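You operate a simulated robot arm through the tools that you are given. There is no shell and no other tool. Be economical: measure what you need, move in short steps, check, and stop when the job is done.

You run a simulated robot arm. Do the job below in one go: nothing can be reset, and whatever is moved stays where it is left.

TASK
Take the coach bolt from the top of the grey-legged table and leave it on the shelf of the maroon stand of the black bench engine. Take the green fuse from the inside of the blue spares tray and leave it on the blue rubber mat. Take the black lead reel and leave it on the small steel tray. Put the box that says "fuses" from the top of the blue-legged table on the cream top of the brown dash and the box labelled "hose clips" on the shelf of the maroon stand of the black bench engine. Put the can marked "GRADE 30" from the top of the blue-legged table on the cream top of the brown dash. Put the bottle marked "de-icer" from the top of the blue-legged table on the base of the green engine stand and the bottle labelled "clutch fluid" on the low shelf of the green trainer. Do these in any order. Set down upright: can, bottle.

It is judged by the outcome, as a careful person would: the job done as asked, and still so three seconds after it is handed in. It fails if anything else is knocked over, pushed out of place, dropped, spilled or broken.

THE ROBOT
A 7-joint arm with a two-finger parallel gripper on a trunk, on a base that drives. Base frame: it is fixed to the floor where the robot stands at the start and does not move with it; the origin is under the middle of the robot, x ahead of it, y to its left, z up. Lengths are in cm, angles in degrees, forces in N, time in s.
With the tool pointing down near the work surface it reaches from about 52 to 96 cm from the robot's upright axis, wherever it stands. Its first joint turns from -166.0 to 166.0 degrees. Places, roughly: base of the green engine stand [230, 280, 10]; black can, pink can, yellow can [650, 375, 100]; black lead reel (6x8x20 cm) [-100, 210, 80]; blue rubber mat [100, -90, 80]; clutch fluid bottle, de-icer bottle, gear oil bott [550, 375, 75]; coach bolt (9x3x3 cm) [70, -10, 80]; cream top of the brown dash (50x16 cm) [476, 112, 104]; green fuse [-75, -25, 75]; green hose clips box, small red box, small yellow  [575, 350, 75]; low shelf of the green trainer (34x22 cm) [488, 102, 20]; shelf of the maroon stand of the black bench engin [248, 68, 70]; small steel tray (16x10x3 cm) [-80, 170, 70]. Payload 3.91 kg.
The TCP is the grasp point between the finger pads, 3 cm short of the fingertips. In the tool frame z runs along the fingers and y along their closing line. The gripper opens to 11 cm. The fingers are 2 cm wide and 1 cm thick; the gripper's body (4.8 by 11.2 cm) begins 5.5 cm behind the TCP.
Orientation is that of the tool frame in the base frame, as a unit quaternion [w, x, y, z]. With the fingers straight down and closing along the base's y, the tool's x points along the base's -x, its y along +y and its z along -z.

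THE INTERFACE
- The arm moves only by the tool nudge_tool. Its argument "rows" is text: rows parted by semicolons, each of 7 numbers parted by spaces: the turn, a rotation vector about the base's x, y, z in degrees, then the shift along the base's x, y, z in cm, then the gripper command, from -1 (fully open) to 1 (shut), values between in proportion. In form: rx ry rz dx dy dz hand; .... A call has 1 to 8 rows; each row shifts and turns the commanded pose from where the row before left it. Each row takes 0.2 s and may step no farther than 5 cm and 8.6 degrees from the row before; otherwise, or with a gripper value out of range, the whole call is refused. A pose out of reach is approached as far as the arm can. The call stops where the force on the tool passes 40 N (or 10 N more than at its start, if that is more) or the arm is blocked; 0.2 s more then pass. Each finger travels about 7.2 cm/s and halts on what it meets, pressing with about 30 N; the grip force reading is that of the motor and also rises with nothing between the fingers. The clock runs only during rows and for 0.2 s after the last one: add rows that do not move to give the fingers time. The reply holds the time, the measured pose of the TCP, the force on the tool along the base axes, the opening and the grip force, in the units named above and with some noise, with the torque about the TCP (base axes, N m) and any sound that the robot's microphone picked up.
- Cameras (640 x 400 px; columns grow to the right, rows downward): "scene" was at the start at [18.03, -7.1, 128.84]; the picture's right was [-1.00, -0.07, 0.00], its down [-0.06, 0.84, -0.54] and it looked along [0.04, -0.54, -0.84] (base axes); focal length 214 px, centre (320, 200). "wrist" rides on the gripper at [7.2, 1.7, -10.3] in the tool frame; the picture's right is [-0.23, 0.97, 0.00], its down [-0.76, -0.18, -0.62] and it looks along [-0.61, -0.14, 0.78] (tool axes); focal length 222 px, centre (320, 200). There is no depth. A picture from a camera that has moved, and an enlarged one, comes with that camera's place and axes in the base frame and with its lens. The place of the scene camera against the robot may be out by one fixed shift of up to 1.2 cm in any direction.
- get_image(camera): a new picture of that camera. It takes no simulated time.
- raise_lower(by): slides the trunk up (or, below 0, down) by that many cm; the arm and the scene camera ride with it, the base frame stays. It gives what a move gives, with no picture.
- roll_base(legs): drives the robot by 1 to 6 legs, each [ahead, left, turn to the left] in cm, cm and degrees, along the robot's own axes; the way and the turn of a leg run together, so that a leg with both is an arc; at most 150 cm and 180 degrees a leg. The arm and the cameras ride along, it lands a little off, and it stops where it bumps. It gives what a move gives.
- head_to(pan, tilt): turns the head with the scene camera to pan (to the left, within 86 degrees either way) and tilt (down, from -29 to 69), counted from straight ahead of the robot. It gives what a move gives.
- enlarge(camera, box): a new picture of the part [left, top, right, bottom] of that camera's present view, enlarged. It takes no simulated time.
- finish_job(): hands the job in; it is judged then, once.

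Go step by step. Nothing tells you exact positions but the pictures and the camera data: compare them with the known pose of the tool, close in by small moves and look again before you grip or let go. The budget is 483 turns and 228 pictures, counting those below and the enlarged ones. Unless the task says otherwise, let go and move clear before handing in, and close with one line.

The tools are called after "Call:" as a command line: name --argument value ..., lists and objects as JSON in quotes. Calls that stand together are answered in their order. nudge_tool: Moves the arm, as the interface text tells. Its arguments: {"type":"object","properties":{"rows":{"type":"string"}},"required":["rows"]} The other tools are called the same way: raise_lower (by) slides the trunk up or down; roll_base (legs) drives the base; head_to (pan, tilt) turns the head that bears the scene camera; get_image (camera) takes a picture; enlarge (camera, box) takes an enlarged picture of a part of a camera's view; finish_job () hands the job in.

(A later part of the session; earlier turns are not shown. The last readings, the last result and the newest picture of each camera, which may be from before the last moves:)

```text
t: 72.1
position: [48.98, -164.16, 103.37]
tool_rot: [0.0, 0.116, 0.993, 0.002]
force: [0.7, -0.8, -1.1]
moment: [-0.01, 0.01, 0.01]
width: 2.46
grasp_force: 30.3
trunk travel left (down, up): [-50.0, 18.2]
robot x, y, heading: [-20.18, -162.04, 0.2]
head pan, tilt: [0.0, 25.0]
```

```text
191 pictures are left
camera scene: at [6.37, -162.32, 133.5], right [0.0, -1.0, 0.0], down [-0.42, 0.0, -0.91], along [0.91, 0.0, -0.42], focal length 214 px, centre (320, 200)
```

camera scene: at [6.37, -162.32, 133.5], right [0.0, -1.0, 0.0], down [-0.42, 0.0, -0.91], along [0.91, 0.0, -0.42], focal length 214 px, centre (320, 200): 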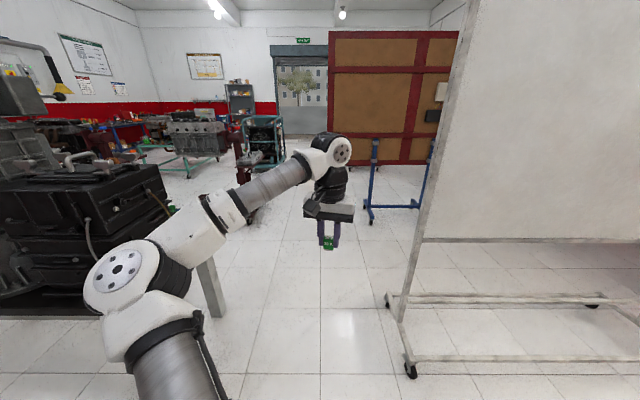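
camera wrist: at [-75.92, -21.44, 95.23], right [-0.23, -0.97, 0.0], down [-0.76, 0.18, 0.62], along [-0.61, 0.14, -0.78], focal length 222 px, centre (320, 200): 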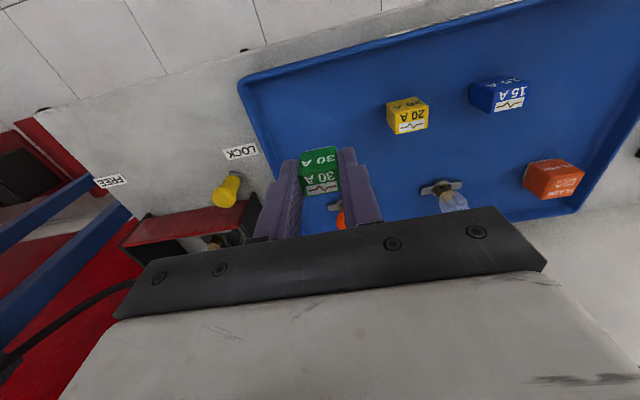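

I shift a little right for elbow clearance, then drive on past the table end.

Call:
roll_base --legs '[[0, -6, 0], [140, 0, 0]]'

Call:
head_to --pan 70 --tilt 30

Call:
get_image --camera "scene"

```text
t: 79.8
position: [188.51, -171.84, 103.35]
tool_rot: [0.001, 0.123, 0.992, 0.002]
force: [0.2, 0.7, -0.2]
moment: [0.03, 0.0, 0.01]
width: 2.44
grasp_force: 30.3
trunk travel left (down, up): [-50.0, 18.2]
robot x, y, heading: [119.0, -168.93, -0.9]
head pan, tilt: [0.0, 25.0]
```

```text
t: 81.2
position: [188.5, -171.77, 103.38]
tool_rot: [0.002, 0.124, 0.992, 0.001]
force: [0.9, -0.4, -0.1]
moment: [0.01, 0.01, -0.01]
width: 2.43
grasp_force: 30.1
trunk travel left (down, up): [-50.0, 18.2]
robot x, y, heading: [119.11, -168.8, -0.7]
head pan, tilt: [70.0, 30.0]
```

```text
190 pictures are left
camera scene: at [139.89, -160.78, 132.71], right [0.94, -0.35, 0.0], down [-0.18, -0.47, -0.87], along [0.31, 0.81, -0.5], focal length 214 px, centre (320, 200)
```

scene: 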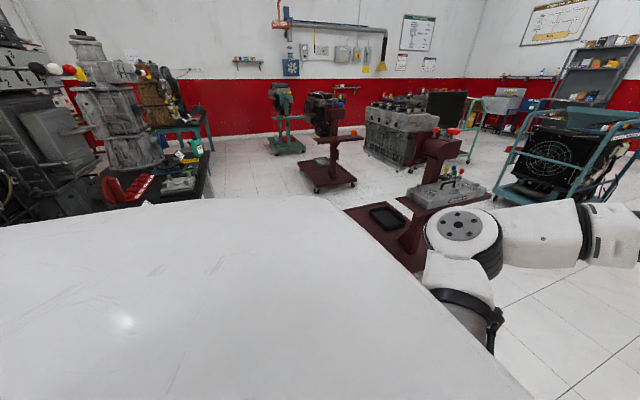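

Call:
roll_base --legs '[[0, 0, 50]]'

Call:
head_to --pan 55 --tilt 35

Call:
get_image --camera "scene"

```text
t: 83.9
position: [165.86, -117.68, 103.35]
tool_rot: [0.0, -0.308, 0.951, 0.002]
force: [-0.1, -0.1, -0.1]
moment: [0.0, 0.02, 0.03]
width: 2.44
grasp_force: 29.9
trunk travel left (down, up): [-50.0, 18.2]
robot x, y, heading: [119.37, -168.89, 49.2]
head pan, tilt: [70.0, 30.0]
```

```text
t: 84.7
position: [166.0, -117.7, 103.38]
tool_rot: [0.0, -0.308, 0.951, 0.001]
force: [-0.6, -0.1, -0.3]
moment: [0.02, -0.02, 0.0]
width: 2.45
grasp_force: 30.0
trunk travel left (down, up): [-50.0, 18.2]
robot x, y, heading: [119.04, -168.8, 49.2]
head pan, tilt: [55.0, 35.0]
```

```text
189 pictures are left
camera scene: at [128.6, -147.62, 131.93], right [0.97, 0.25, 0.0], down [0.14, -0.56, -0.82], along [-0.2, 0.79, -0.57], focal length 214 px, centre (320, 200)
```

scene: 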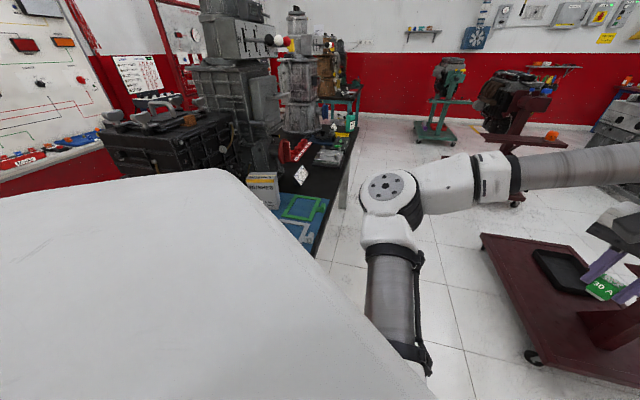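

Call:
enlarge --camera "scene" --box '[200, 120, 380, 270]'

```text
2.67 times, centred on (290, 195) of scene
camera zoom: at [128.6, -147.62, 131.93], right [0.97, 0.25, 0.0], down [0.14, -0.56, -0.82], along [-0.2, 0.79, -0.57], focal length 572 px, centre (400, 213)
```

zoom: 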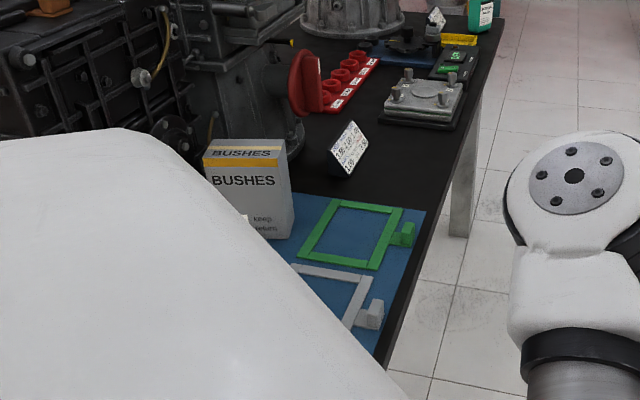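

Call:
roll_base --legs '[[0, 0, 55]]'

Call:
head_to --pan -10 --tilt 40

Call:
get_image --camera "scene"

Call:
get_image --camera "wrist"

```text
t: 87.6
position: [103.38, -101.29, 103.45]
tool_rot: [0.002, 0.716, -0.698, -0.001]
force: [-0.2, 0.2, -0.8]
moment: [0.01, 0.0, 0.01]
width: 2.44
grasp_force: 30.1
trunk travel left (down, up): [-50.0, 18.2]
robot x, y, heading: [119.16, -169.16, 104.9]
head pan, tilt: [55.0, 35.0]
```

```text
t: 89.0
position: [103.35, -101.46, 103.34]
tool_rot: [0.0, 0.716, -0.698, -0.002]
force: [0.1, 0.3, 0.5]
moment: [-0.05, 0.0, -0.02]
width: 2.44
grasp_force: 29.9
trunk travel left (down, up): [-50.0, 18.2]
robot x, y, heading: [118.94, -168.92, 105.1]
head pan, tilt: [-10.0, 40.0]
```

```text
187 pictures are left
camera scene: at [114.6, -144.14, 131.17], right [1.0, 0.09, 0.0], down [0.06, -0.64, -0.77], along [-0.07, 0.76, -0.64], focal length 214 px, centre (320, 200)
```

scene: 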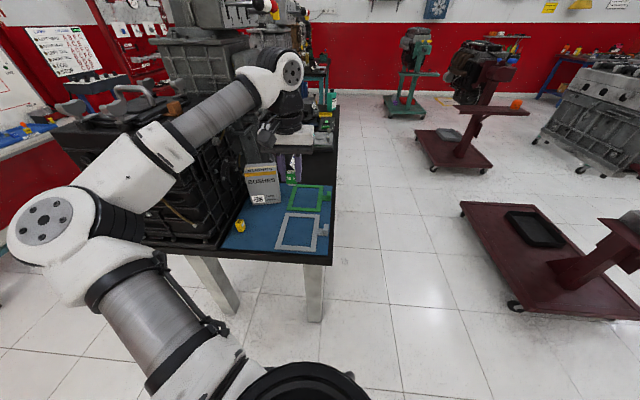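

```text
186 pictures are left
camera wrist: at [101.92, -108.55, 113.66], right [-0.98, 0.2, 0.0], down [0.16, 0.76, 0.62], along [0.12, 0.61, -0.78], focal length 222 px, centre (320, 200)
```

wrist: 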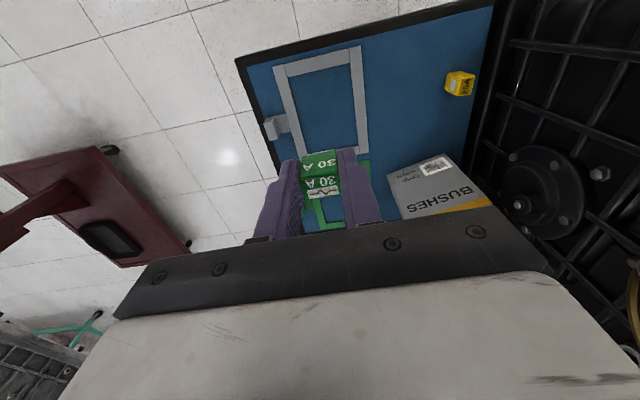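

The mat has a free patch near (91,-99) between the white frame and a yellow fuse. I move over it and lower.

Call:
nudge_tool --rows "0 0 0 -4.2 0.8 0 1; 0 0 0 -4.2 0.8 0 1; 0 0 0 -4 0.8 -1 1; 0 0 0 0 0 -5 1; 0 0 0 0 0 -5 1; 0 0 0 0 0 -4 1"

Call:
get_image --camera "scene"

Call:
get_image --camera "wrist"

```text
t: 90.4
position: [90.92, -98.83, 88.23]
tool_rot: [0.0, 0.716, -0.698, -0.003]
force: [-0.7, 0.1, -0.8]
moment: [0.01, 0.0, 0.01]
width: 2.46
grasp_force: 30.1
trunk travel left (down, up): [-50.0, 18.2]
robot x, y, heading: [119.21, -168.61, 104.6]
head pan, tilt: [-10.0, 40.0]
```

```text
185 pictures are left
camera scene: at [114.6, -144.12, 131.17], right [1.0, 0.08, 0.0], down [0.05, -0.64, -0.77], along [-0.07, 0.76, -0.64], focal length 214 px, centre (320, 200)
```

scene: 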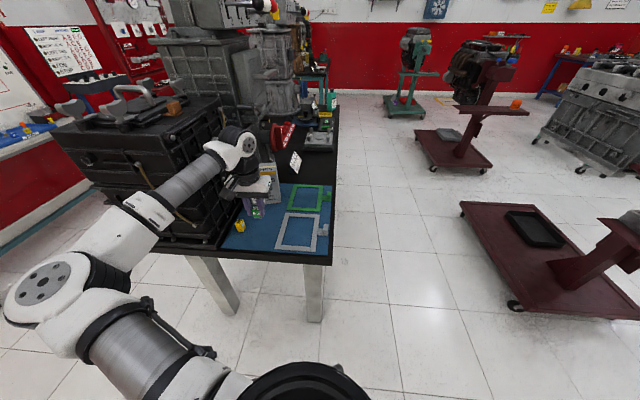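

```text
184 pictures are left
camera wrist: at [89.54, -106.08, 98.6], right [-0.98, 0.2, 0.0], down [0.16, 0.76, 0.62], along [0.12, 0.61, -0.78], focal length 222 px, centre (320, 200)
```

wrist: 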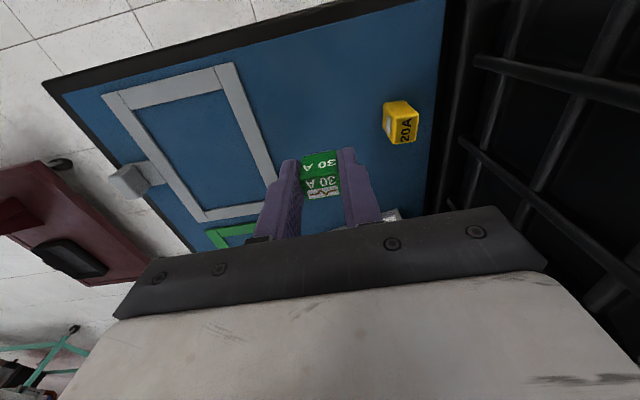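

Call:
enlarge --camera "scene" --box '[190, 120, 350, 260]'

```text
2.86 times, centred on (270, 190) of scene
camera zoom: at [114.6, -144.12, 131.17], right [1.0, 0.08, 0.0], down [0.05, -0.64, -0.77], along [-0.07, 0.76, -0.64], focal length 613 px, centre (463, 229)
```

zoom: 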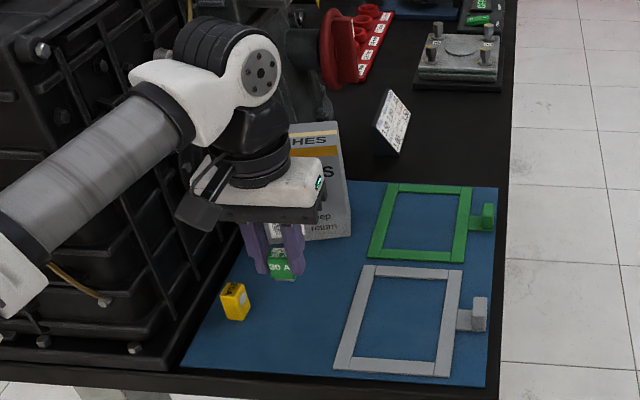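

Call:
nudge_tool --rows "0 0 0 0 0 -3 1; 0 0 0 0 0 -1 1; 0 0 0 0 0 -0.7 1"

Call:
enlarge --camera "scene" --box '[220, 170, 320, 250]'

```text
t: 91.2
position: [91.09, -99.01, 83.65]
tool_rot: [0.001, 0.716, -0.698, -0.001]
force: [-0.2, -1.0, -0.4]
moment: [-0.01, 0.0, 0.03]
width: 2.43
grasp_force: 30.0
trunk travel left (down, up): [-50.0, 18.2]
robot x, y, heading: [118.99, -168.57, 105.0]
head pan, tilt: [-10.0, 40.0]
```

```text
5.00 times, centred on (270, 210) of scene
camera zoom: at [114.61, -144.14, 131.17], right [1.0, 0.08, 0.0], down [0.05, -0.64, -0.77], along [-0.07, 0.76, -0.64], focal length 1072 px, centre (570, 150)
```

zoom: 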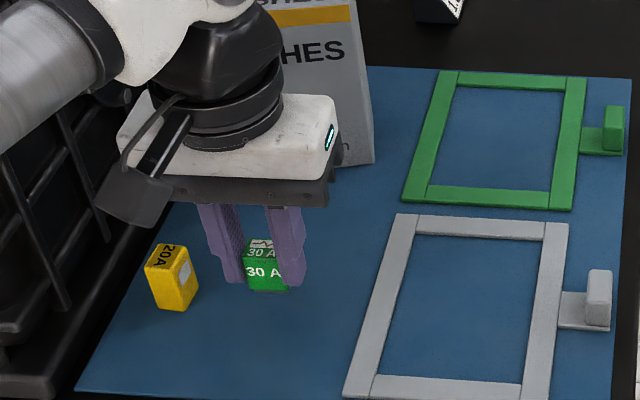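

Call:
nudge_tool --rows "0 0 0 0 0 -0.5 1; 0 0 0 0 0 0 1"

Call:
nudge_tool --rows "0 0 0 0 0 -0.4 1; 0 0 0 0 0 0 1"

Call:
enlarge --camera "scene" --box '[240, 200, 290, 240]'

```text
t: 91.8
position: [91.03, -98.88, 83.16]
tool_rot: [0.001, 0.716, -0.699, -0.002]
force: [0.1, 0.1, -0.4]
moment: [-0.01, -0.01, 0.01]
width: 2.46
grasp_force: 29.2
trunk travel left (down, up): [-50.0, 18.2]
robot x, y, heading: [119.27, -169.15, 105.2]
head pan, tilt: [-10.0, 40.0]
```

```text
t: 92.4
position: [90.91, -98.92, 82.78]
tool_rot: [0.0, 0.715, -0.699, -0.001]
force: [0.3, -0.8, -0.1]
moment: [0.01, 0.0, 0.01]
width: 2.46
grasp_force: 29.9
trunk travel left (down, up): [-50.0, 18.2]
robot x, y, heading: [118.8, -169.33, 105.0]
head pan, tilt: [-10.0, 40.0]
```

```text
10.00 times, centred on (265, 220) of scene
camera zoom: at [114.61, -144.13, 131.17], right [1.0, 0.08, 0.0], down [0.05, -0.64, -0.77], along [-0.07, 0.76, -0.64], focal length 2145 px, centre (870, 0)
```

zoom: 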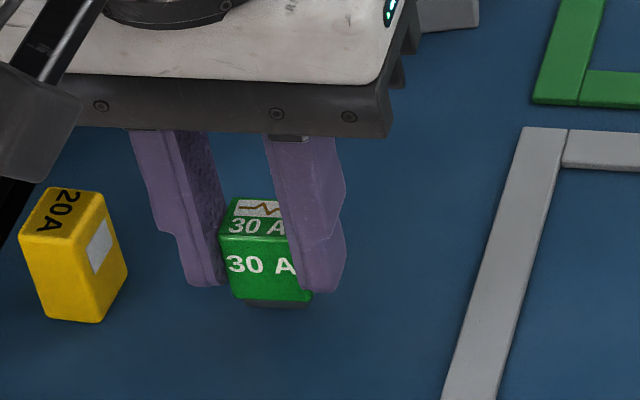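

Call:
nudge_tool --rows "0 0 0 0 0 -0.3 1; 0 0 0 0 0 0 1"

Call:
nudge_tool --rows "0 0 0 0 0 -0.3 1; 0 0 0 0 0 0 1"

Call:
enlarge --camera "scene" --box '[240, 200, 290, 240]'

```text
t: 93.0
position: [90.86, -98.94, 82.53]
tool_rot: [0.0, 0.716, -0.698, -0.002]
force: [-0.2, 0.2, -0.3]
moment: [0.02, -0.02, -0.01]
width: 2.46
grasp_force: 29.7
trunk travel left (down, up): [-50.0, 18.2]
robot x, y, heading: [119.11, -168.67, 104.8]
head pan, tilt: [-10.0, 40.0]
```

```text
t: 93.6
position: [90.97, -98.84, 82.21]
tool_rot: [0.0, 0.716, -0.698, -0.001]
force: [-0.7, 0.0, -0.2]
moment: [-0.03, 0.01, 0.06]
width: 2.48
grasp_force: 30.5
trunk travel left (down, up): [-50.0, 18.2]
robot x, y, heading: [119.16, -168.83, 105.0]
head pan, tilt: [-10.0, 40.0]
```

```text
10.00 times, centred on (265, 220) of scene
camera zoom: at [114.61, -144.13, 131.17], right [1.0, 0.08, 0.0], down [0.05, -0.64, -0.77], along [-0.07, 0.76, -0.64], focal length 2145 px, centre (870, 0)
```

zoom: 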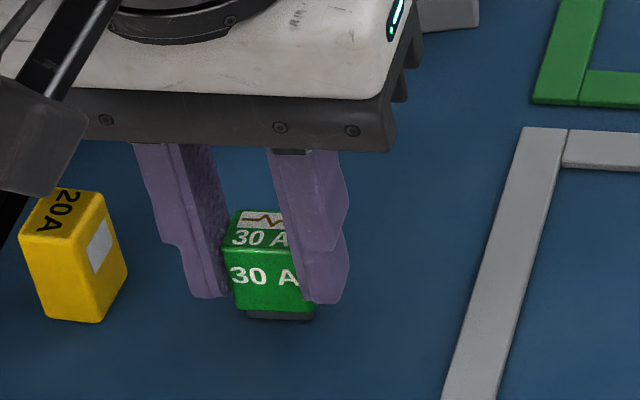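

Call:
nudge_tool --rows "0 0 0 0 0 -0.3 1; 0 0 0 0 0 0 1"

Call:
nudge_tool --rows "0 0 0 0 0 -0.3 1; 0 0 0 0 0 0 1"

Call:
enlarge --camera "scene" --box '[240, 200, 290, 240]'

```text
t: 94.2
position: [90.98, -98.95, 81.84]
tool_rot: [0.0, 0.716, -0.698, -0.002]
force: [0.0, 0.5, 0.3]
moment: [0.03, 0.04, 0.01]
width: 2.45
grasp_force: 30.5
trunk travel left (down, up): [-50.0, 18.2]
robot x, y, heading: [118.97, -168.96, 105.0]
head pan, tilt: [-10.0, 40.0]
```

```text
t: 94.8
position: [91.02, -98.91, 81.73]
tool_rot: [0.0, 0.716, -0.698, -0.005]
force: [-1.7, 1.5, 10.0]
moment: [0.09, 0.02, 0.04]
width: 2.46
grasp_force: 30.4
trunk travel left (down, up): [-50.0, 18.2]
robot x, y, heading: [119.48, -169.05, 104.9]
head pan, tilt: [-10.0, 40.0]
```

```text
10.00 times, centred on (265, 220) of scene
camera zoom: at [114.63, -144.21, 131.21], right [1.0, 0.09, 0.0], down [0.05, -0.64, -0.77], along [-0.07, 0.76, -0.64], focal length 2145 px, centre (870, 0)
```

zoom: 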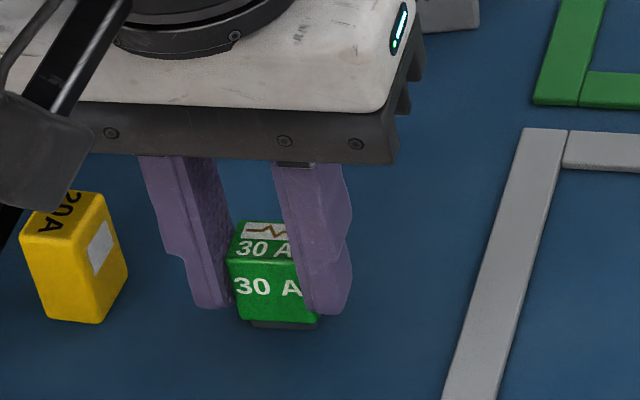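

Contact felt. I open a little and lift.

Call:
nudge_tool --rows "0 0 0 0 0 0.2 1; 0 0 0 0 0 0 0.25; 0 0 0 0 0 0 0.25; 0 0 0 0 0 3 0.25; 0 0 0 0 0 4.5 0.25; 0 0 0 0 0 5 0; 0 0 0 0 0 5 0"

Call:
enlarge --camera "scene" --box '[190, 120, 350, 260]'

```text
t: 96.4
position: [91.08, -98.97, 99.44]
tool_rot: [0.001, 0.716, -0.698, -0.002]
force: [0.3, -0.7, -0.5]
moment: [-0.02, 0.02, 0.02]
width: 5.52
grasp_force: 0.1
trunk travel left (down, up): [-50.0, 18.2]
robot x, y, heading: [119.35, -169.31, 104.8]
head pan, tilt: [-10.0, 40.0]
```

```text
2.86 times, centred on (270, 190) of scene
camera zoom: at [114.63, -144.16, 131.17], right [1.0, 0.08, 0.0], down [0.05, -0.64, -0.77], along [-0.07, 0.76, -0.64], focal length 613 px, centre (463, 229)
```

zoom: 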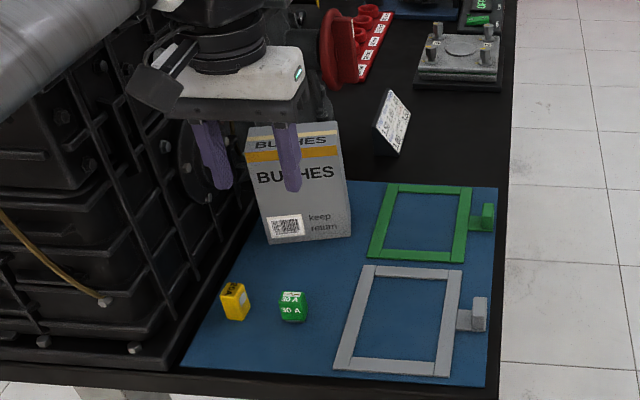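

The green fuse sits on the mat. Now I back out the way I came, to fetch the bolt from the front of the table.

Call:
nudge_tool --rows "0 0 0 2 -3 2 -1; 0 0 0 4.5 -1 1.5 -1; 0 0 0 4.5 -1 0 -1"

```text
t: 97.2
position: [102.11, -104.06, 102.55]
tool_rot: [0.001, 0.716, -0.698, -0.002]
force: [0.5, -0.1, 0.6]
moment: [0.0, -0.01, -0.02]
width: 10.99
grasp_force: 0.1
trunk travel left (down, up): [-50.0, 18.2]
robot x, y, heading: [118.85, -168.97, 104.9]
head pan, tilt: [-10.0, 40.0]
```

Call:
roll_base --legs '[[0, 0, -105], [-140, 0, 0]]'

Call:
roll_base --legs '[[0, 0, 90]]'

Call:
head_to --pan 0 --tilt 30

Call:
get_image --camera "scene"

```text
t: 108.7
position: [45.82, -168.97, 102.68]
tool_rot: [0.001, 0.115, 0.993, 0.002]
force: [0.0, -0.5, 0.6]
moment: [-0.01, -0.02, 0.0]
width: 11.0
grasp_force: 0.1
trunk travel left (down, up): [-50.0, 18.2]
robot x, y, heading: [-21.01, -168.84, 0.1]
head pan, tilt: [-10.0, 40.0]
```

```text
t: 113.0
position: [-20.41, -102.07, 102.53]
tool_rot: [-0.001, -0.615, 0.788, 0.001]
force: [-0.4, -0.1, -0.1]
moment: [0.02, 0.0, 0.0]
width: 11.01
grasp_force: 0.0
trunk travel left (down, up): [-50.0, 18.2]
robot x, y, heading: [-21.15, -169.13, 89.4]
head pan, tilt: [-10.0, 40.0]
```

```text
t: 113.7
position: [-20.4, -101.95, 102.47]
tool_rot: [0.001, -0.615, 0.788, 0.002]
force: [0.3, -0.7, -0.4]
moment: [0.03, 0.0, 0.0]
width: 10.97
grasp_force: 0.0
trunk travel left (down, up): [-50.0, 18.2]
robot x, y, heading: [-20.91, -168.92, 89.4]
head pan, tilt: [0.0, 30.0]
```

```text
177 pictures are left
camera scene: at [-20.34, -143.09, 132.7], right [1.0, -0.01, 0.0], down [-0.01, -0.5, -0.87], along [0.01, 0.87, -0.5], focal length 214 px, centre (320, 200)
```

scene: 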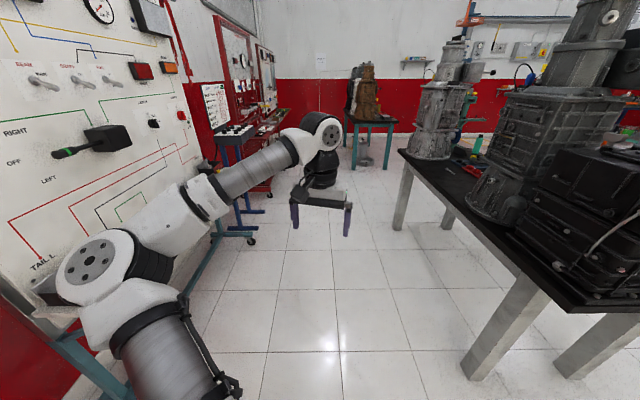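

Call:
roll_base --legs '[[147, -6, 0]]'

Call:
get_image --camera "scene"

```text
t: 120.9
position: [-15.21, 43.44, 102.58]
tool_rot: [-0.001, -0.622, 0.783, 0.002]
force: [0.3, 0.0, 0.0]
moment: [-0.02, 0.01, 0.02]
width: 11.01
grasp_force: 0.1
trunk travel left (down, up): [-50.0, 18.2]
robot x, y, heading: [-14.83, -23.61, 90.4]
head pan, tilt: [0.0, 30.0]
```

```text
176 pictures are left
camera scene: at [-14.6, 2.23, 132.7], right [1.0, 0.01, 0.0], down [0.0, -0.5, -0.87], along [-0.01, 0.87, -0.5], focal length 214 px, centre (320, 200)
```

scene: 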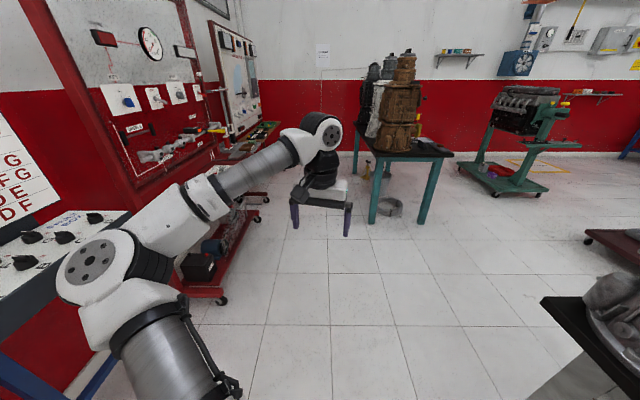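

To keep the elbow between the gearboxes, I'll stand further right (y≈-51) and reach diagonally at about 25°.

Call:
roll_base --legs '[[-27, -3, 0], [0, 0, -65]]'

Call:
head_to --pan 5 --tilt 35

Call:
get_image --camera "scene"

Call:
get_image --camera "wrist"

```text
t: 125.7
position: [48.32, -21.19, 102.64]
tool_rot: [0.001, -0.112, 0.994, 0.002]
force: [0.1, -0.1, 1.1]
moment: [-0.02, -0.03, -0.02]
width: 11.01
grasp_force: 0.0
trunk travel left (down, up): [-50.0, 18.2]
robot x, y, heading: [-11.63, -50.94, 26.4]
head pan, tilt: [0.0, 30.0]
```

```text
t: 126.4
position: [48.4, -21.25, 102.63]
tool_rot: [0.0, -0.112, 0.994, 0.002]
force: [0.6, -0.3, -0.4]
moment: [0.01, 0.04, 0.0]
width: 11.03
grasp_force: 0.2
trunk travel left (down, up): [-50.0, 18.2]
robot x, y, heading: [-11.99, -51.1, 26.1]
head pan, tilt: [5.0, 35.0]
```

```text
175 pictures are left
camera scene: at [11.52, -38.78, 131.93], right [0.52, -0.85, 0.0], down [-0.49, -0.3, -0.82], along [0.7, 0.43, -0.57], focal length 214 px, centre (320, 200)
```

scene: 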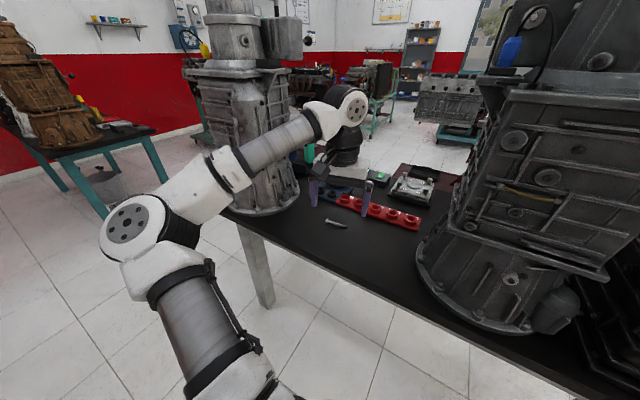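

```text
174 pictures are left
camera wrist: at [40.93, -21.05, 112.9], right [0.0, 1.0, 0.0], down [0.78, -0.01, 0.62], along [0.62, 0.0, -0.78], focal length 222 px, centre (320, 200)
```

wrist: 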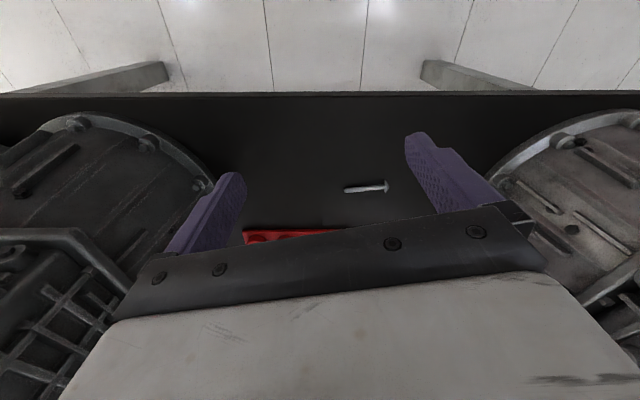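

The bolt lies at about (65,-12.4), along y, head at +y. I turn the tool about +84° so the fingers close along x, moving over the bolt at height.

Call:
nudge_tool --rows "0 0 8.4 1.6 0.9 0 -0.2; 0 0 8.4 1.6 0.9 0 -0.2; 0 0 8.4 1.6 0.9 0 -0.2; 0 0 8.4 1.6 0.9 0 -0.2; 0 0 8.4 1.6 0.9 0 -0.2; 0 0 8.4 1.6 0.9 0 -0.2; 0 0 8.4 1.6 0.9 0 -0.2; 0 0 8.4 1.6 0.9 0 -0.2"

Call:
nudge_tool --rows "0 0 8.4 1.6 0.9 -1 -0.2; 0 0 8.4 1.6 0.8 -2 -0.2; 0 0 0 0 0 -4 -0.2"

Call:
get_image --camera "scene"

Call:
get_image --camera "wrist"

```text
t: 128.2
position: [61.14, -13.84, 102.71]
tool_rot: [0.0, -0.645, 0.764, 0.003]
force: [0.3, 0.0, 0.5]
moment: [-0.02, -0.03, -0.01]
width: 6.61
grasp_force: 0.0
trunk travel left (down, up): [-50.0, 18.2]
robot x, y, heading: [-11.79, -50.77, 26.5]
head pan, tilt: [5.0, 35.0]
```

```text
t: 129.0
position: [64.39, -12.24, 95.59]
tool_rot: [0.001, 0.749, -0.663, -0.002]
force: [0.2, -0.2, -0.1]
moment: [-0.02, 0.02, 0.03]
width: 6.62
grasp_force: 0.1
trunk travel left (down, up): [-50.0, 18.2]
robot x, y, heading: [-11.84, -50.49, 26.2]
head pan, tilt: [5.0, 35.0]
```

```text
173 pictures are left
camera scene: at [11.53, -38.75, 131.92], right [0.52, -0.85, 0.0], down [-0.49, -0.3, -0.82], along [0.7, 0.43, -0.57], focal length 214 px, centre (320, 200)
```

scene: 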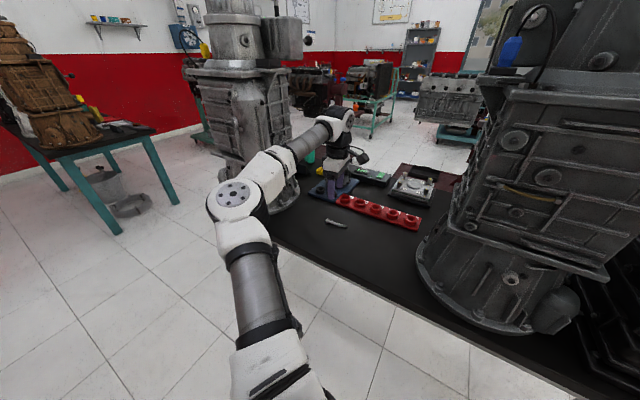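

```text
172 pictures are left
camera wrist: at [63.62, -19.48, 105.89], right [-0.99, 0.11, 0.0], down [0.09, 0.78, 0.62], along [0.06, 0.62, -0.78], focal length 222 px, centre (320, 200)
```

wrist: 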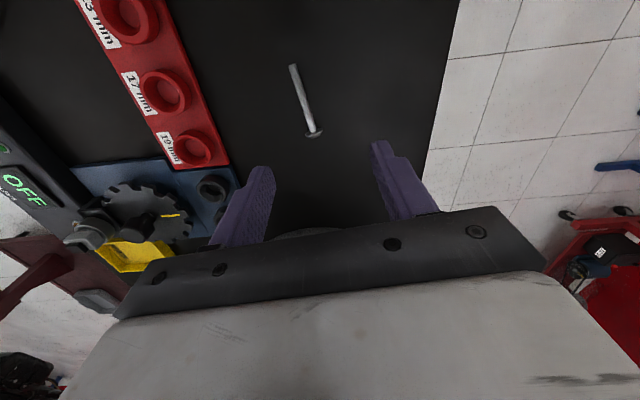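

Call:
nudge_tool --rows "0 0 1.7 1.6 -0.2 -3 -0.2; 0 0 0 0 0 -4 -0.2; 0 0 0 0 0 -4 -0.2; 0 0 0 0 0 -2 -0.2"

Call:
get_image --camera "wrist"

Call:
enlarge --camera "scene" --box '[280, 130, 400, 250]'

```text
t: 130.0
position: [65.85, -12.3, 82.65]
tool_rot: [0.001, 0.758, -0.652, -0.002]
force: [-0.1, 0.5, 0.2]
moment: [0.01, 0.0, -0.04]
width: 6.58
grasp_force: 0.1
trunk travel left (down, up): [-50.0, 18.2]
robot x, y, heading: [-11.56, -50.62, 26.3]
head pan, tilt: [5.0, 35.0]
```

```text
171 pictures are left
camera wrist: at [65.38, -19.66, 92.87], right [-1.0, 0.08, 0.0], down [0.06, 0.78, 0.62], along [0.05, 0.62, -0.78], focal length 222 px, centre (320, 200)
```

wrist: 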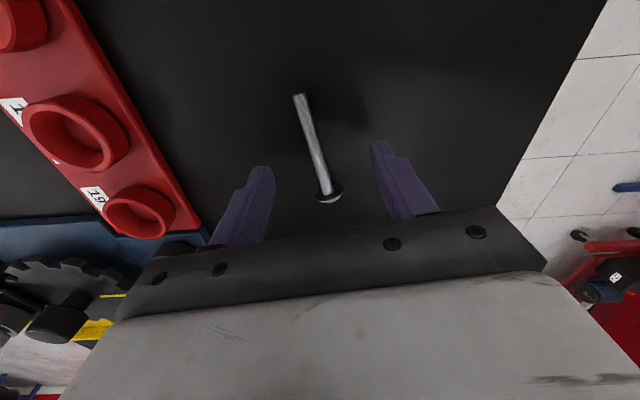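

```text
3.33 times, centred on (340, 190) of scene
camera zoom: at [11.53, -38.77, 131.92], right [0.52, -0.85, 0.0], down [-0.49, -0.3, -0.82], along [0.7, 0.43, -0.57], focal length 715 px, centre (253, 233)
```

zoom: 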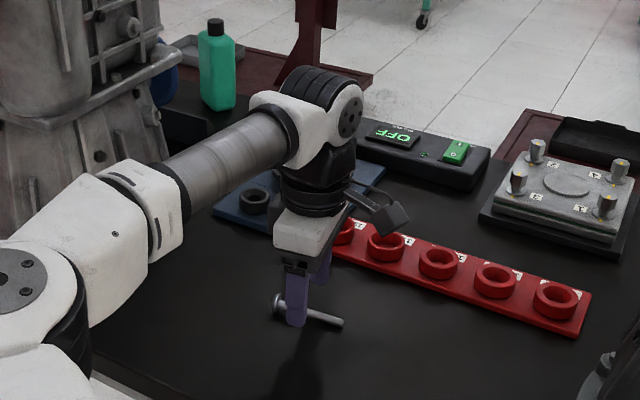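

Call:
nudge_tool --rows "0 0 0 0 0 -1 -0.2; 0 0 0 0.2 0 -0.6 -0.2; 0 0 0 0 0 0 -0.2"

Call:
get_image --camera "wrist"

```text
t: 130.8
position: [66.16, -12.34, 81.06]
tool_rot: [0.0, 0.759, -0.652, -0.001]
force: [-0.5, -0.5, 0.3]
moment: [0.01, 0.0, -0.01]
width: 6.61
grasp_force: 0.0
trunk travel left (down, up): [-50.0, 18.2]
robot x, y, heading: [-11.9, -50.85, 26.2]
head pan, tilt: [5.0, 35.0]
```

```text
169 pictures are left
camera wrist: at [65.58, -19.7, 91.33], right [-1.0, 0.08, 0.0], down [0.06, 0.78, 0.62], along [0.05, 0.62, -0.78], focal length 222 px, centre (320, 200)
```

wrist: 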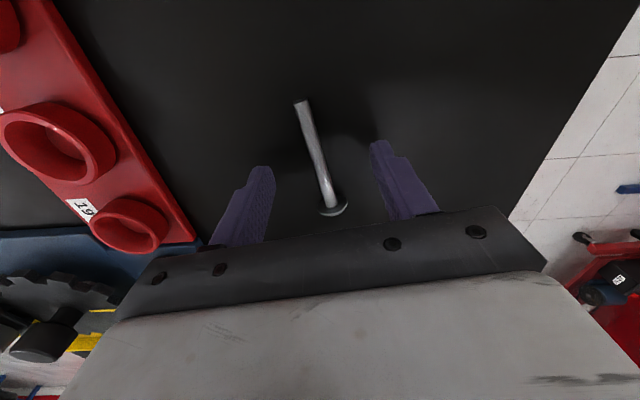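

Call:
nudge_tool --rows "0 0 0 0 0 -0.2 -0.2; 0 0 0 0 0 0 1; 0 0 0 0 0 0 1; 0 0 0 0 0 0 1; 0 0 0 0 0 0 1; 0 0 0 0 0 2 1; 0 0 0 0 0 4 1"

Call:
get_image --camera "wrist"

```text
t: 132.4
position: [66.12, -12.24, 86.88]
tool_rot: [0.001, 0.758, -0.652, -0.002]
force: [0.2, 0.4, 0.1]
moment: [-0.02, -0.02, -0.01]
width: 0.85
grasp_force: 30.3
trunk travel left (down, up): [-50.0, 18.2]
robot x, y, heading: [-11.67, -50.69, 26.3]
head pan, tilt: [5.0, 35.0]
```

```text
168 pictures are left
camera wrist: at [65.56, -19.67, 97.07], right [-1.0, 0.08, 0.0], down [0.06, 0.78, 0.62], along [0.05, 0.62, -0.78], focal length 222 px, centre (320, 200)
```

wrist: 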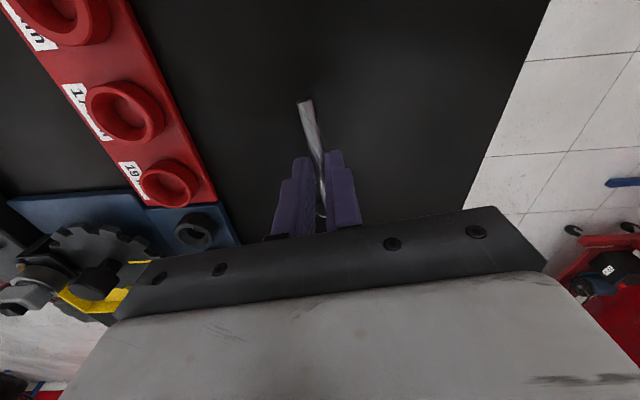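

Bolt held. I lift and retract.

Call:
nudge_tool --rows "0 0 0 0 0 5 1; 0 0 0 0 0 5 1; 0 0 0 0 0 5 1; 0 0 -8 -3 -1.5 1.5 1; 0 0 -8 -4 -2 0 1; 0 0 -8 -4 -2 0 1; 0 0 -8 -4 -2 0 1; 0 0 -8 -3 -1.5 0 1"

```text
t: 134.2
position: [47.96, -21.62, 103.26]
tool_rot: [-0.001, -0.489, 0.872, 0.002]
force: [-0.1, -0.2, -0.1]
moment: [0.03, -0.01, 0.0]
width: 0.86
grasp_force: 30.0
trunk travel left (down, up): [-50.0, 18.2]
robot x, y, heading: [-11.81, -51.01, 26.2]
head pan, tilt: [5.0, 35.0]
```

Call:
roll_base --legs '[[0, 0, 64], [150, 0, 0]]'

Call:
roll_base --legs '[[0, 0, -90]]'

Call:
head_to --pan 0 --tilt 25

Call:
get_image --camera "scene"

```text
t: 144.5
position: [-13.2, 165.46, 103.2]
tool_rot: [0.001, 0.878, -0.479, -0.001]
force: [-0.1, 0.0, -0.3]
moment: [0.0, 0.04, 0.05]
width: 0.85
grasp_force: 29.8
trunk travel left (down, up): [-50.0, 18.2]
robot x, y, heading: [-13.03, 98.96, 90.4]
head pan, tilt: [5.0, 35.0]
```

```text
t: 148.8
position: [53.89, 98.95, 103.16]
tool_rot: [0.0, -0.282, 0.959, 0.002]
force: [0.6, 0.1, 0.4]
moment: [0.01, 0.03, -0.01]
width: 0.87
grasp_force: 29.5
trunk travel left (down, up): [-50.0, 18.2]
robot x, y, heading: [-12.32, 98.58, 0.5]
head pan, tilt: [5.0, 35.0]
```

```text
t: 149.5
position: [53.85, 98.88, 103.28]
tool_rot: [0.0, -0.281, 0.96, 0.002]
force: [-0.1, -0.1, -1.2]
moment: [0.02, 0.0, 0.0]
width: 0.86
grasp_force: 29.9
trunk travel left (down, up): [-50.0, 18.2]
robot x, y, heading: [-12.8, 98.42, 0.5]
head pan, tilt: [0.0, 25.0]
```

```text
167 pictures are left
camera scene: at [13.88, 98.79, 133.5], right [0.01, -1.0, 0.0], down [-0.42, 0.0, -0.91], along [0.91, 0.01, -0.42], focal length 214 px, centre (320, 200)
```

scene: 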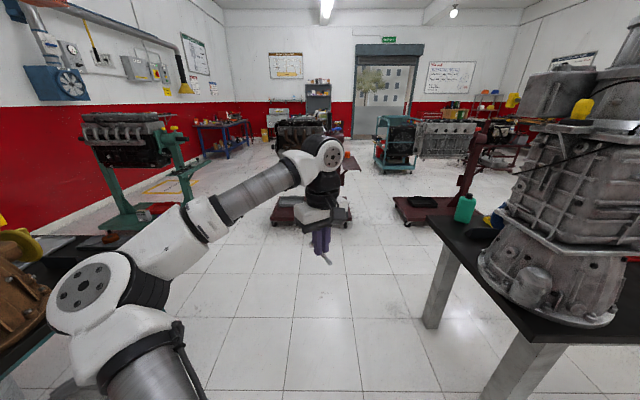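

Call:
roll_base --legs '[[100, -6, 0]]'

Call:
enlarge --camera "scene" --box '[240, 60, 480, 260]'

```text
t: 154.7
position: [153.95, 94.17, 103.23]
tool_rot: [0.0, -0.283, 0.959, 0.001]
force: [0.8, -0.2, 0.0]
moment: [-0.01, 0.0, 0.0]
width: 0.84
grasp_force: 30.1
trunk travel left (down, up): [-50.0, 18.2]
robot x, y, heading: [87.29, 93.81, 0.5]
head pan, tilt: [0.0, 25.0]
```

```text
2.00 times, centred on (360, 160) of scene
camera zoom: at [113.96, 93.9, 133.5], right [0.01, -1.0, 0.0], down [-0.42, 0.0, -0.91], along [0.91, 0.01, -0.42], focal length 429 px, centre (240, 280)
```

zoom: 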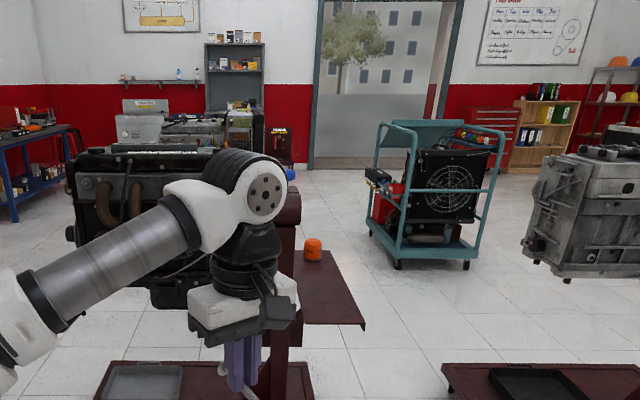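

The shelf spans roughly x 221–281, y 57–79 at z≈70, with an orange item at its far end. I drive nearer so the bolt can go near its front part.

Call:
roll_base --legs '[[52, 0, 0], [0, -17, 0]]'

Call:
head_to --pan 0 --tilt 35

Call:
get_image --camera "scene"

Call:
get_image --camera "wrist"

```text
t: 159.3
position: [205.27, 77.55, 103.11]
tool_rot: [0.001, -0.282, 0.959, 0.002]
force: [0.1, 0.0, -0.5]
moment: [0.0, -0.02, 0.06]
width: 0.86
grasp_force: 30.1
trunk travel left (down, up): [-50.0, 18.2]
robot x, y, heading: [138.54, 77.02, 0.3]
head pan, tilt: [0.0, 25.0]
```

```text
t: 160.0
position: [205.29, 77.46, 103.23]
tool_rot: [0.0, -0.281, 0.96, 0.002]
force: [0.4, -0.2, -0.1]
moment: [0.0, 0.0, -0.02]
width: 0.83
grasp_force: 30.2
trunk travel left (down, up): [-50.0, 18.2]
robot x, y, heading: [138.32, 77.28, 0.6]
head pan, tilt: [0.0, 35.0]
```

```text
165 pictures are left
camera scene: at [164.87, 77.33, 131.93], right [0.01, -1.0, 0.0], down [-0.57, 0.0, -0.82], along [0.82, 0.01, -0.57], focal length 214 px, centre (320, 200)
```

scene: 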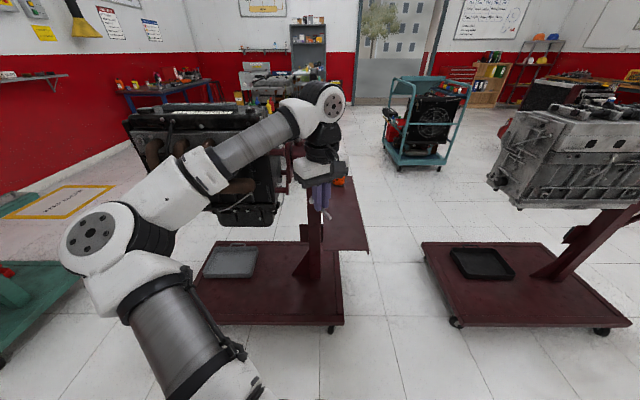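

```text
164 pictures are left
camera wrist: at [198.26, 74.98, 113.52], right [-0.33, 0.94, 0.0], down [0.74, 0.26, 0.62], along [0.59, 0.21, -0.78], focal length 222 px, centre (320, 200)
```

wrist: 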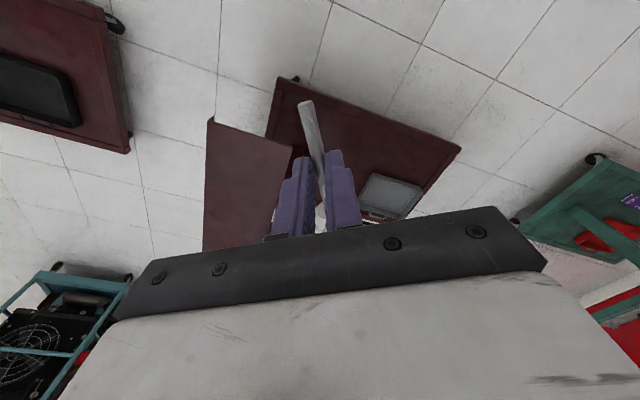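

Call:
nudge_tool --rows "0 0 0 4.2 -1.9 0 1; 0 0 0 4.2 -1.9 0 1; 0 0 0 4.2 -1.9 0 1; 0 0 0 4.2 -1.9 0 1"

Call:
get_image --camera "scene"

```text
t: 161.0
position: [222.04, 69.76, 103.23]
tool_rot: [0.001, -0.281, 0.96, 0.002]
force: [0.3, -1.1, -0.4]
moment: [0.0, 0.02, -0.02]
width: 0.86
grasp_force: 30.3
trunk travel left (down, up): [-50.0, 18.2]
robot x, y, heading: [138.58, 76.91, 0.3]
head pan, tilt: [0.0, 35.0]
```

```text
163 pictures are left
camera scene: at [164.9, 77.29, 131.92], right [0.01, -1.0, 0.0], down [-0.57, 0.0, -0.82], along [0.82, 0.01, -0.57], focal length 214 px, centre (320, 200)
```

scene: 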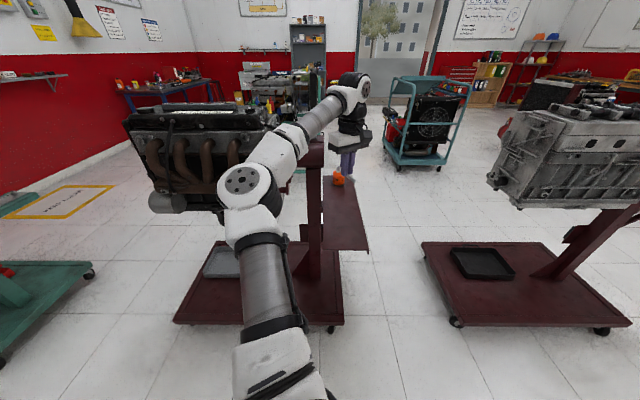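

Call:
nudge_tool --rows "0 0 0 4 -2 -2 1; 0 0 0 3.5 -1.5 -3 1; 0 0 0 0 0 -5 1; 0 0 0 0 0 -5 1; 0 0 0 0 0 -5 1"

Call:
get_image --camera "scene"

Call:
get_image --camera "wrist"

```text
t: 162.2
position: [229.62, 66.44, 83.24]
tool_rot: [0.0, -0.282, 0.959, 0.002]
force: [0.3, -0.7, -0.4]
moment: [-0.01, -0.01, -0.01]
width: 0.84
grasp_force: 29.8
trunk travel left (down, up): [-50.0, 18.2]
robot x, y, heading: [138.81, 77.44, 0.3]
head pan, tilt: [0.0, 35.0]
```

```text
162 pictures are left
camera scene: at [164.91, 77.32, 131.92], right [0.01, -1.0, 0.0], down [-0.57, 0.0, -0.82], along [0.82, 0.01, -0.57], focal length 214 px, centre (320, 200)
```

scene: 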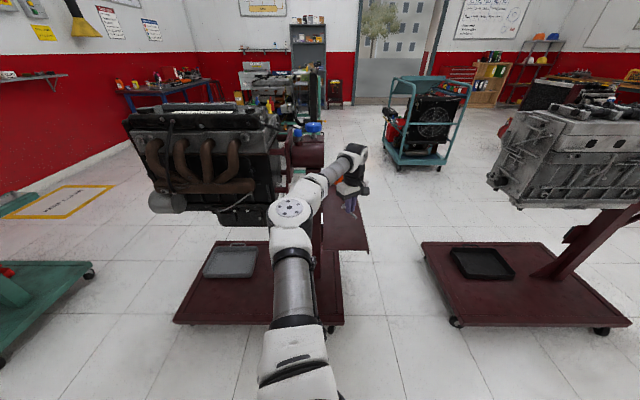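

```text
161 pictures are left
camera wrist: at [222.59, 63.92, 93.46], right [-0.33, 0.94, 0.0], down [0.74, 0.26, 0.62], along [0.59, 0.21, -0.78], focal length 222 px, centre (320, 200)
```

wrist: 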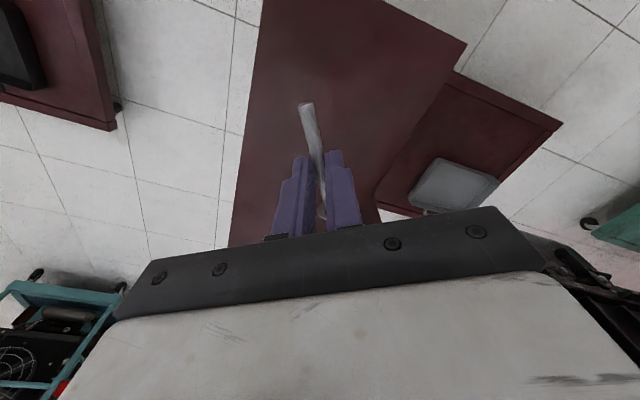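

Call:
nudge_tool --rows "0 0 0 0 0 -3.5 1; 0 0 0 0 0 -3.2 1; 0 0 0 0 0 0 1"

Call:
enlarge --camera "scene" --box '[300, 140, 400, 260]'

Call:
get_image --camera "wrist"

```text
t: 163.0
position: [229.47, 66.38, 76.55]
tool_rot: [0.0, -0.281, 0.96, 0.001]
force: [0.1, 0.6, -0.4]
moment: [0.0, 0.0, -0.02]
width: 0.83
grasp_force: 29.7
trunk travel left (down, up): [-50.0, 18.2]
robot x, y, heading: [138.69, 77.51, 0.4]
head pan, tilt: [0.0, 35.0]
```

```text
3.33 times, centred on (350, 200) of scene
camera zoom: at [164.86, 77.33, 131.93], right [0.01, -1.0, 0.0], down [-0.57, 0.0, -0.82], along [0.82, 0.01, -0.57], focal length 715 px, centre (220, 200)
```

zoom: 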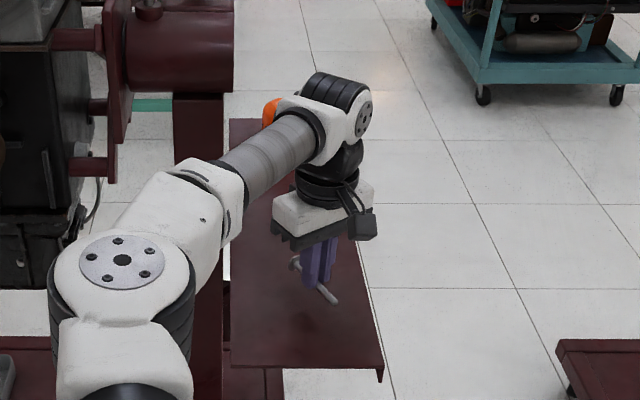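

```text
159 pictures are left
camera wrist: at [222.57, 63.94, 86.81], right [-0.33, 0.94, 0.0], down [0.74, 0.26, 0.62], along [0.59, 0.21, -0.78], focal length 222 px, centre (320, 200)
```

wrist: 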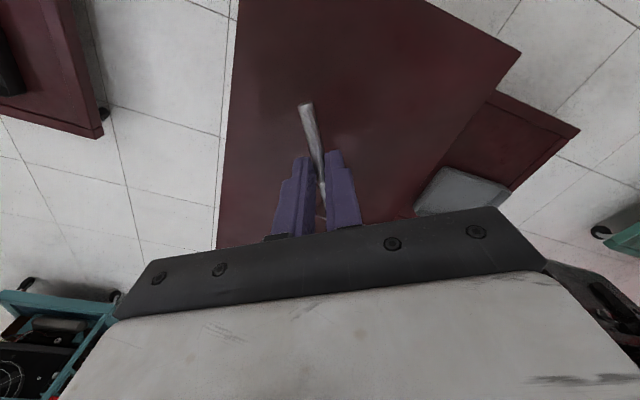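

Call:
nudge_tool --rows "0 0 0 0 0 -1 1; 0 0 0 0 0 -0.8 1; 0 0 0 0 0 0 1"

Call:
nudge_tool --rows "0 0 0 0 0 -0.5 1; 0 0 0 0 0 0 1"

Call:
nudge_tool --rows "0 0 0 0 0 -0.4 1; 0 0 0 0 0 0 1"

Call:
enlarge --camera "scene" --box '[320, 200, 370, 240]'

```text
t: 163.8
position: [229.64, 66.45, 74.65]
tool_rot: [0.0, -0.281, 0.96, 0.002]
force: [0.1, 0.1, -0.5]
moment: [-0.04, -0.04, -0.02]
width: 0.84
grasp_force: 29.3
trunk travel left (down, up): [-50.0, 18.2]
robot x, y, heading: [138.4, 77.37, 0.5]
head pan, tilt: [0.0, 35.0]
```

```text
t: 164.4
position: [229.53, 66.42, 74.13]
tool_rot: [0.0, -0.282, 0.959, 0.002]
force: [-0.7, -0.6, -0.4]
moment: [-0.02, -0.03, 0.03]
width: 0.86
grasp_force: 30.7
trunk travel left (down, up): [-50.0, 18.2]
robot x, y, heading: [138.4, 77.63, 0.3]
head pan, tilt: [0.0, 35.0]
```

```text
t: 165.0
position: [229.56, 66.3, 73.75]
tool_rot: [0.001, -0.281, 0.96, 0.002]
force: [0.4, -0.3, -0.3]
moment: [0.03, -0.04, 0.04]
width: 0.88
grasp_force: 30.1
trunk travel left (down, up): [-50.0, 18.2]
robot x, y, heading: [138.83, 77.21, 0.3]
head pan, tilt: [0.0, 35.0]
```

```text
10.00 times, centred on (345, 220) of scene
camera zoom: at [164.86, 77.33, 131.93], right [0.01, -1.0, 0.0], down [-0.57, 0.0, -0.82], along [0.82, 0.01, -0.57], focal length 2145 px, centre (70, 0)
```

zoom: 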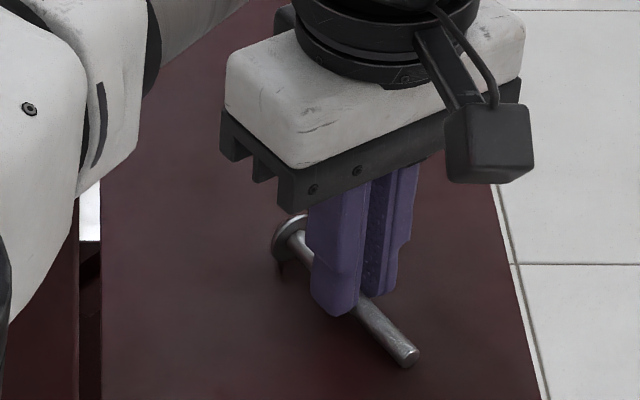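

Call:
nudge_tool --rows "0 0 0 0 0 -0.4 1; 0 0 0 0 0 0 1"

Call:
nudge_tool --rows "0 0 0 0 0 -0.4 1; 0 0 0 0 0 0 1"

Call:
enlarge --camera "scene" --box '[320, 200, 370, 240]'

```text
t: 165.6
position: [229.49, 66.3, 73.77]
tool_rot: [0.004, -0.282, 0.96, 0.0]
force: [2.2, -0.3, 20.6]
moment: [-0.1, 0.05, 0.02]
width: 0.84
grasp_force: 30.0
trunk travel left (down, up): [-50.0, 18.2]
robot x, y, heading: [138.59, 77.1, 0.3]
head pan, tilt: [0.0, 35.0]
```

```text
t: 166.2
position: [229.54, 66.3, 73.31]
tool_rot: [0.003, -0.282, 0.959, 0.001]
force: [1.5, -1.3, 24.1]
moment: [-0.01, -0.08, -0.01]
width: 0.85
grasp_force: 29.8
trunk travel left (down, up): [-50.0, 18.2]
robot x, y, heading: [138.69, 77.37, 0.2]
head pan, tilt: [0.0, 35.0]
```

```text
10.00 times, centred on (345, 220) of scene
camera zoom: at [164.61, 77.36, 132.0], right [0.01, -1.0, 0.0], down [-0.57, 0.0, -0.82], along [0.82, 0.01, -0.57], focal length 2145 px, centre (70, 0)
```

zoom: 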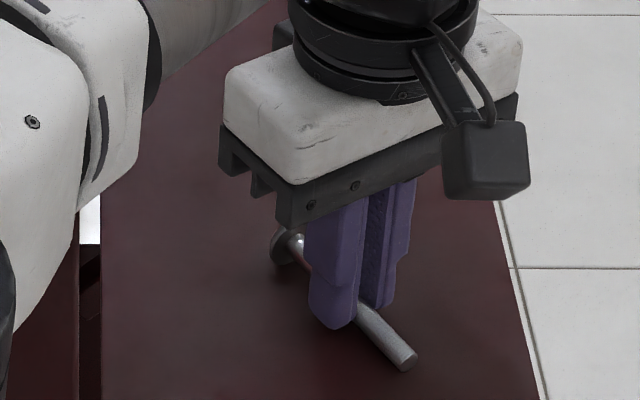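

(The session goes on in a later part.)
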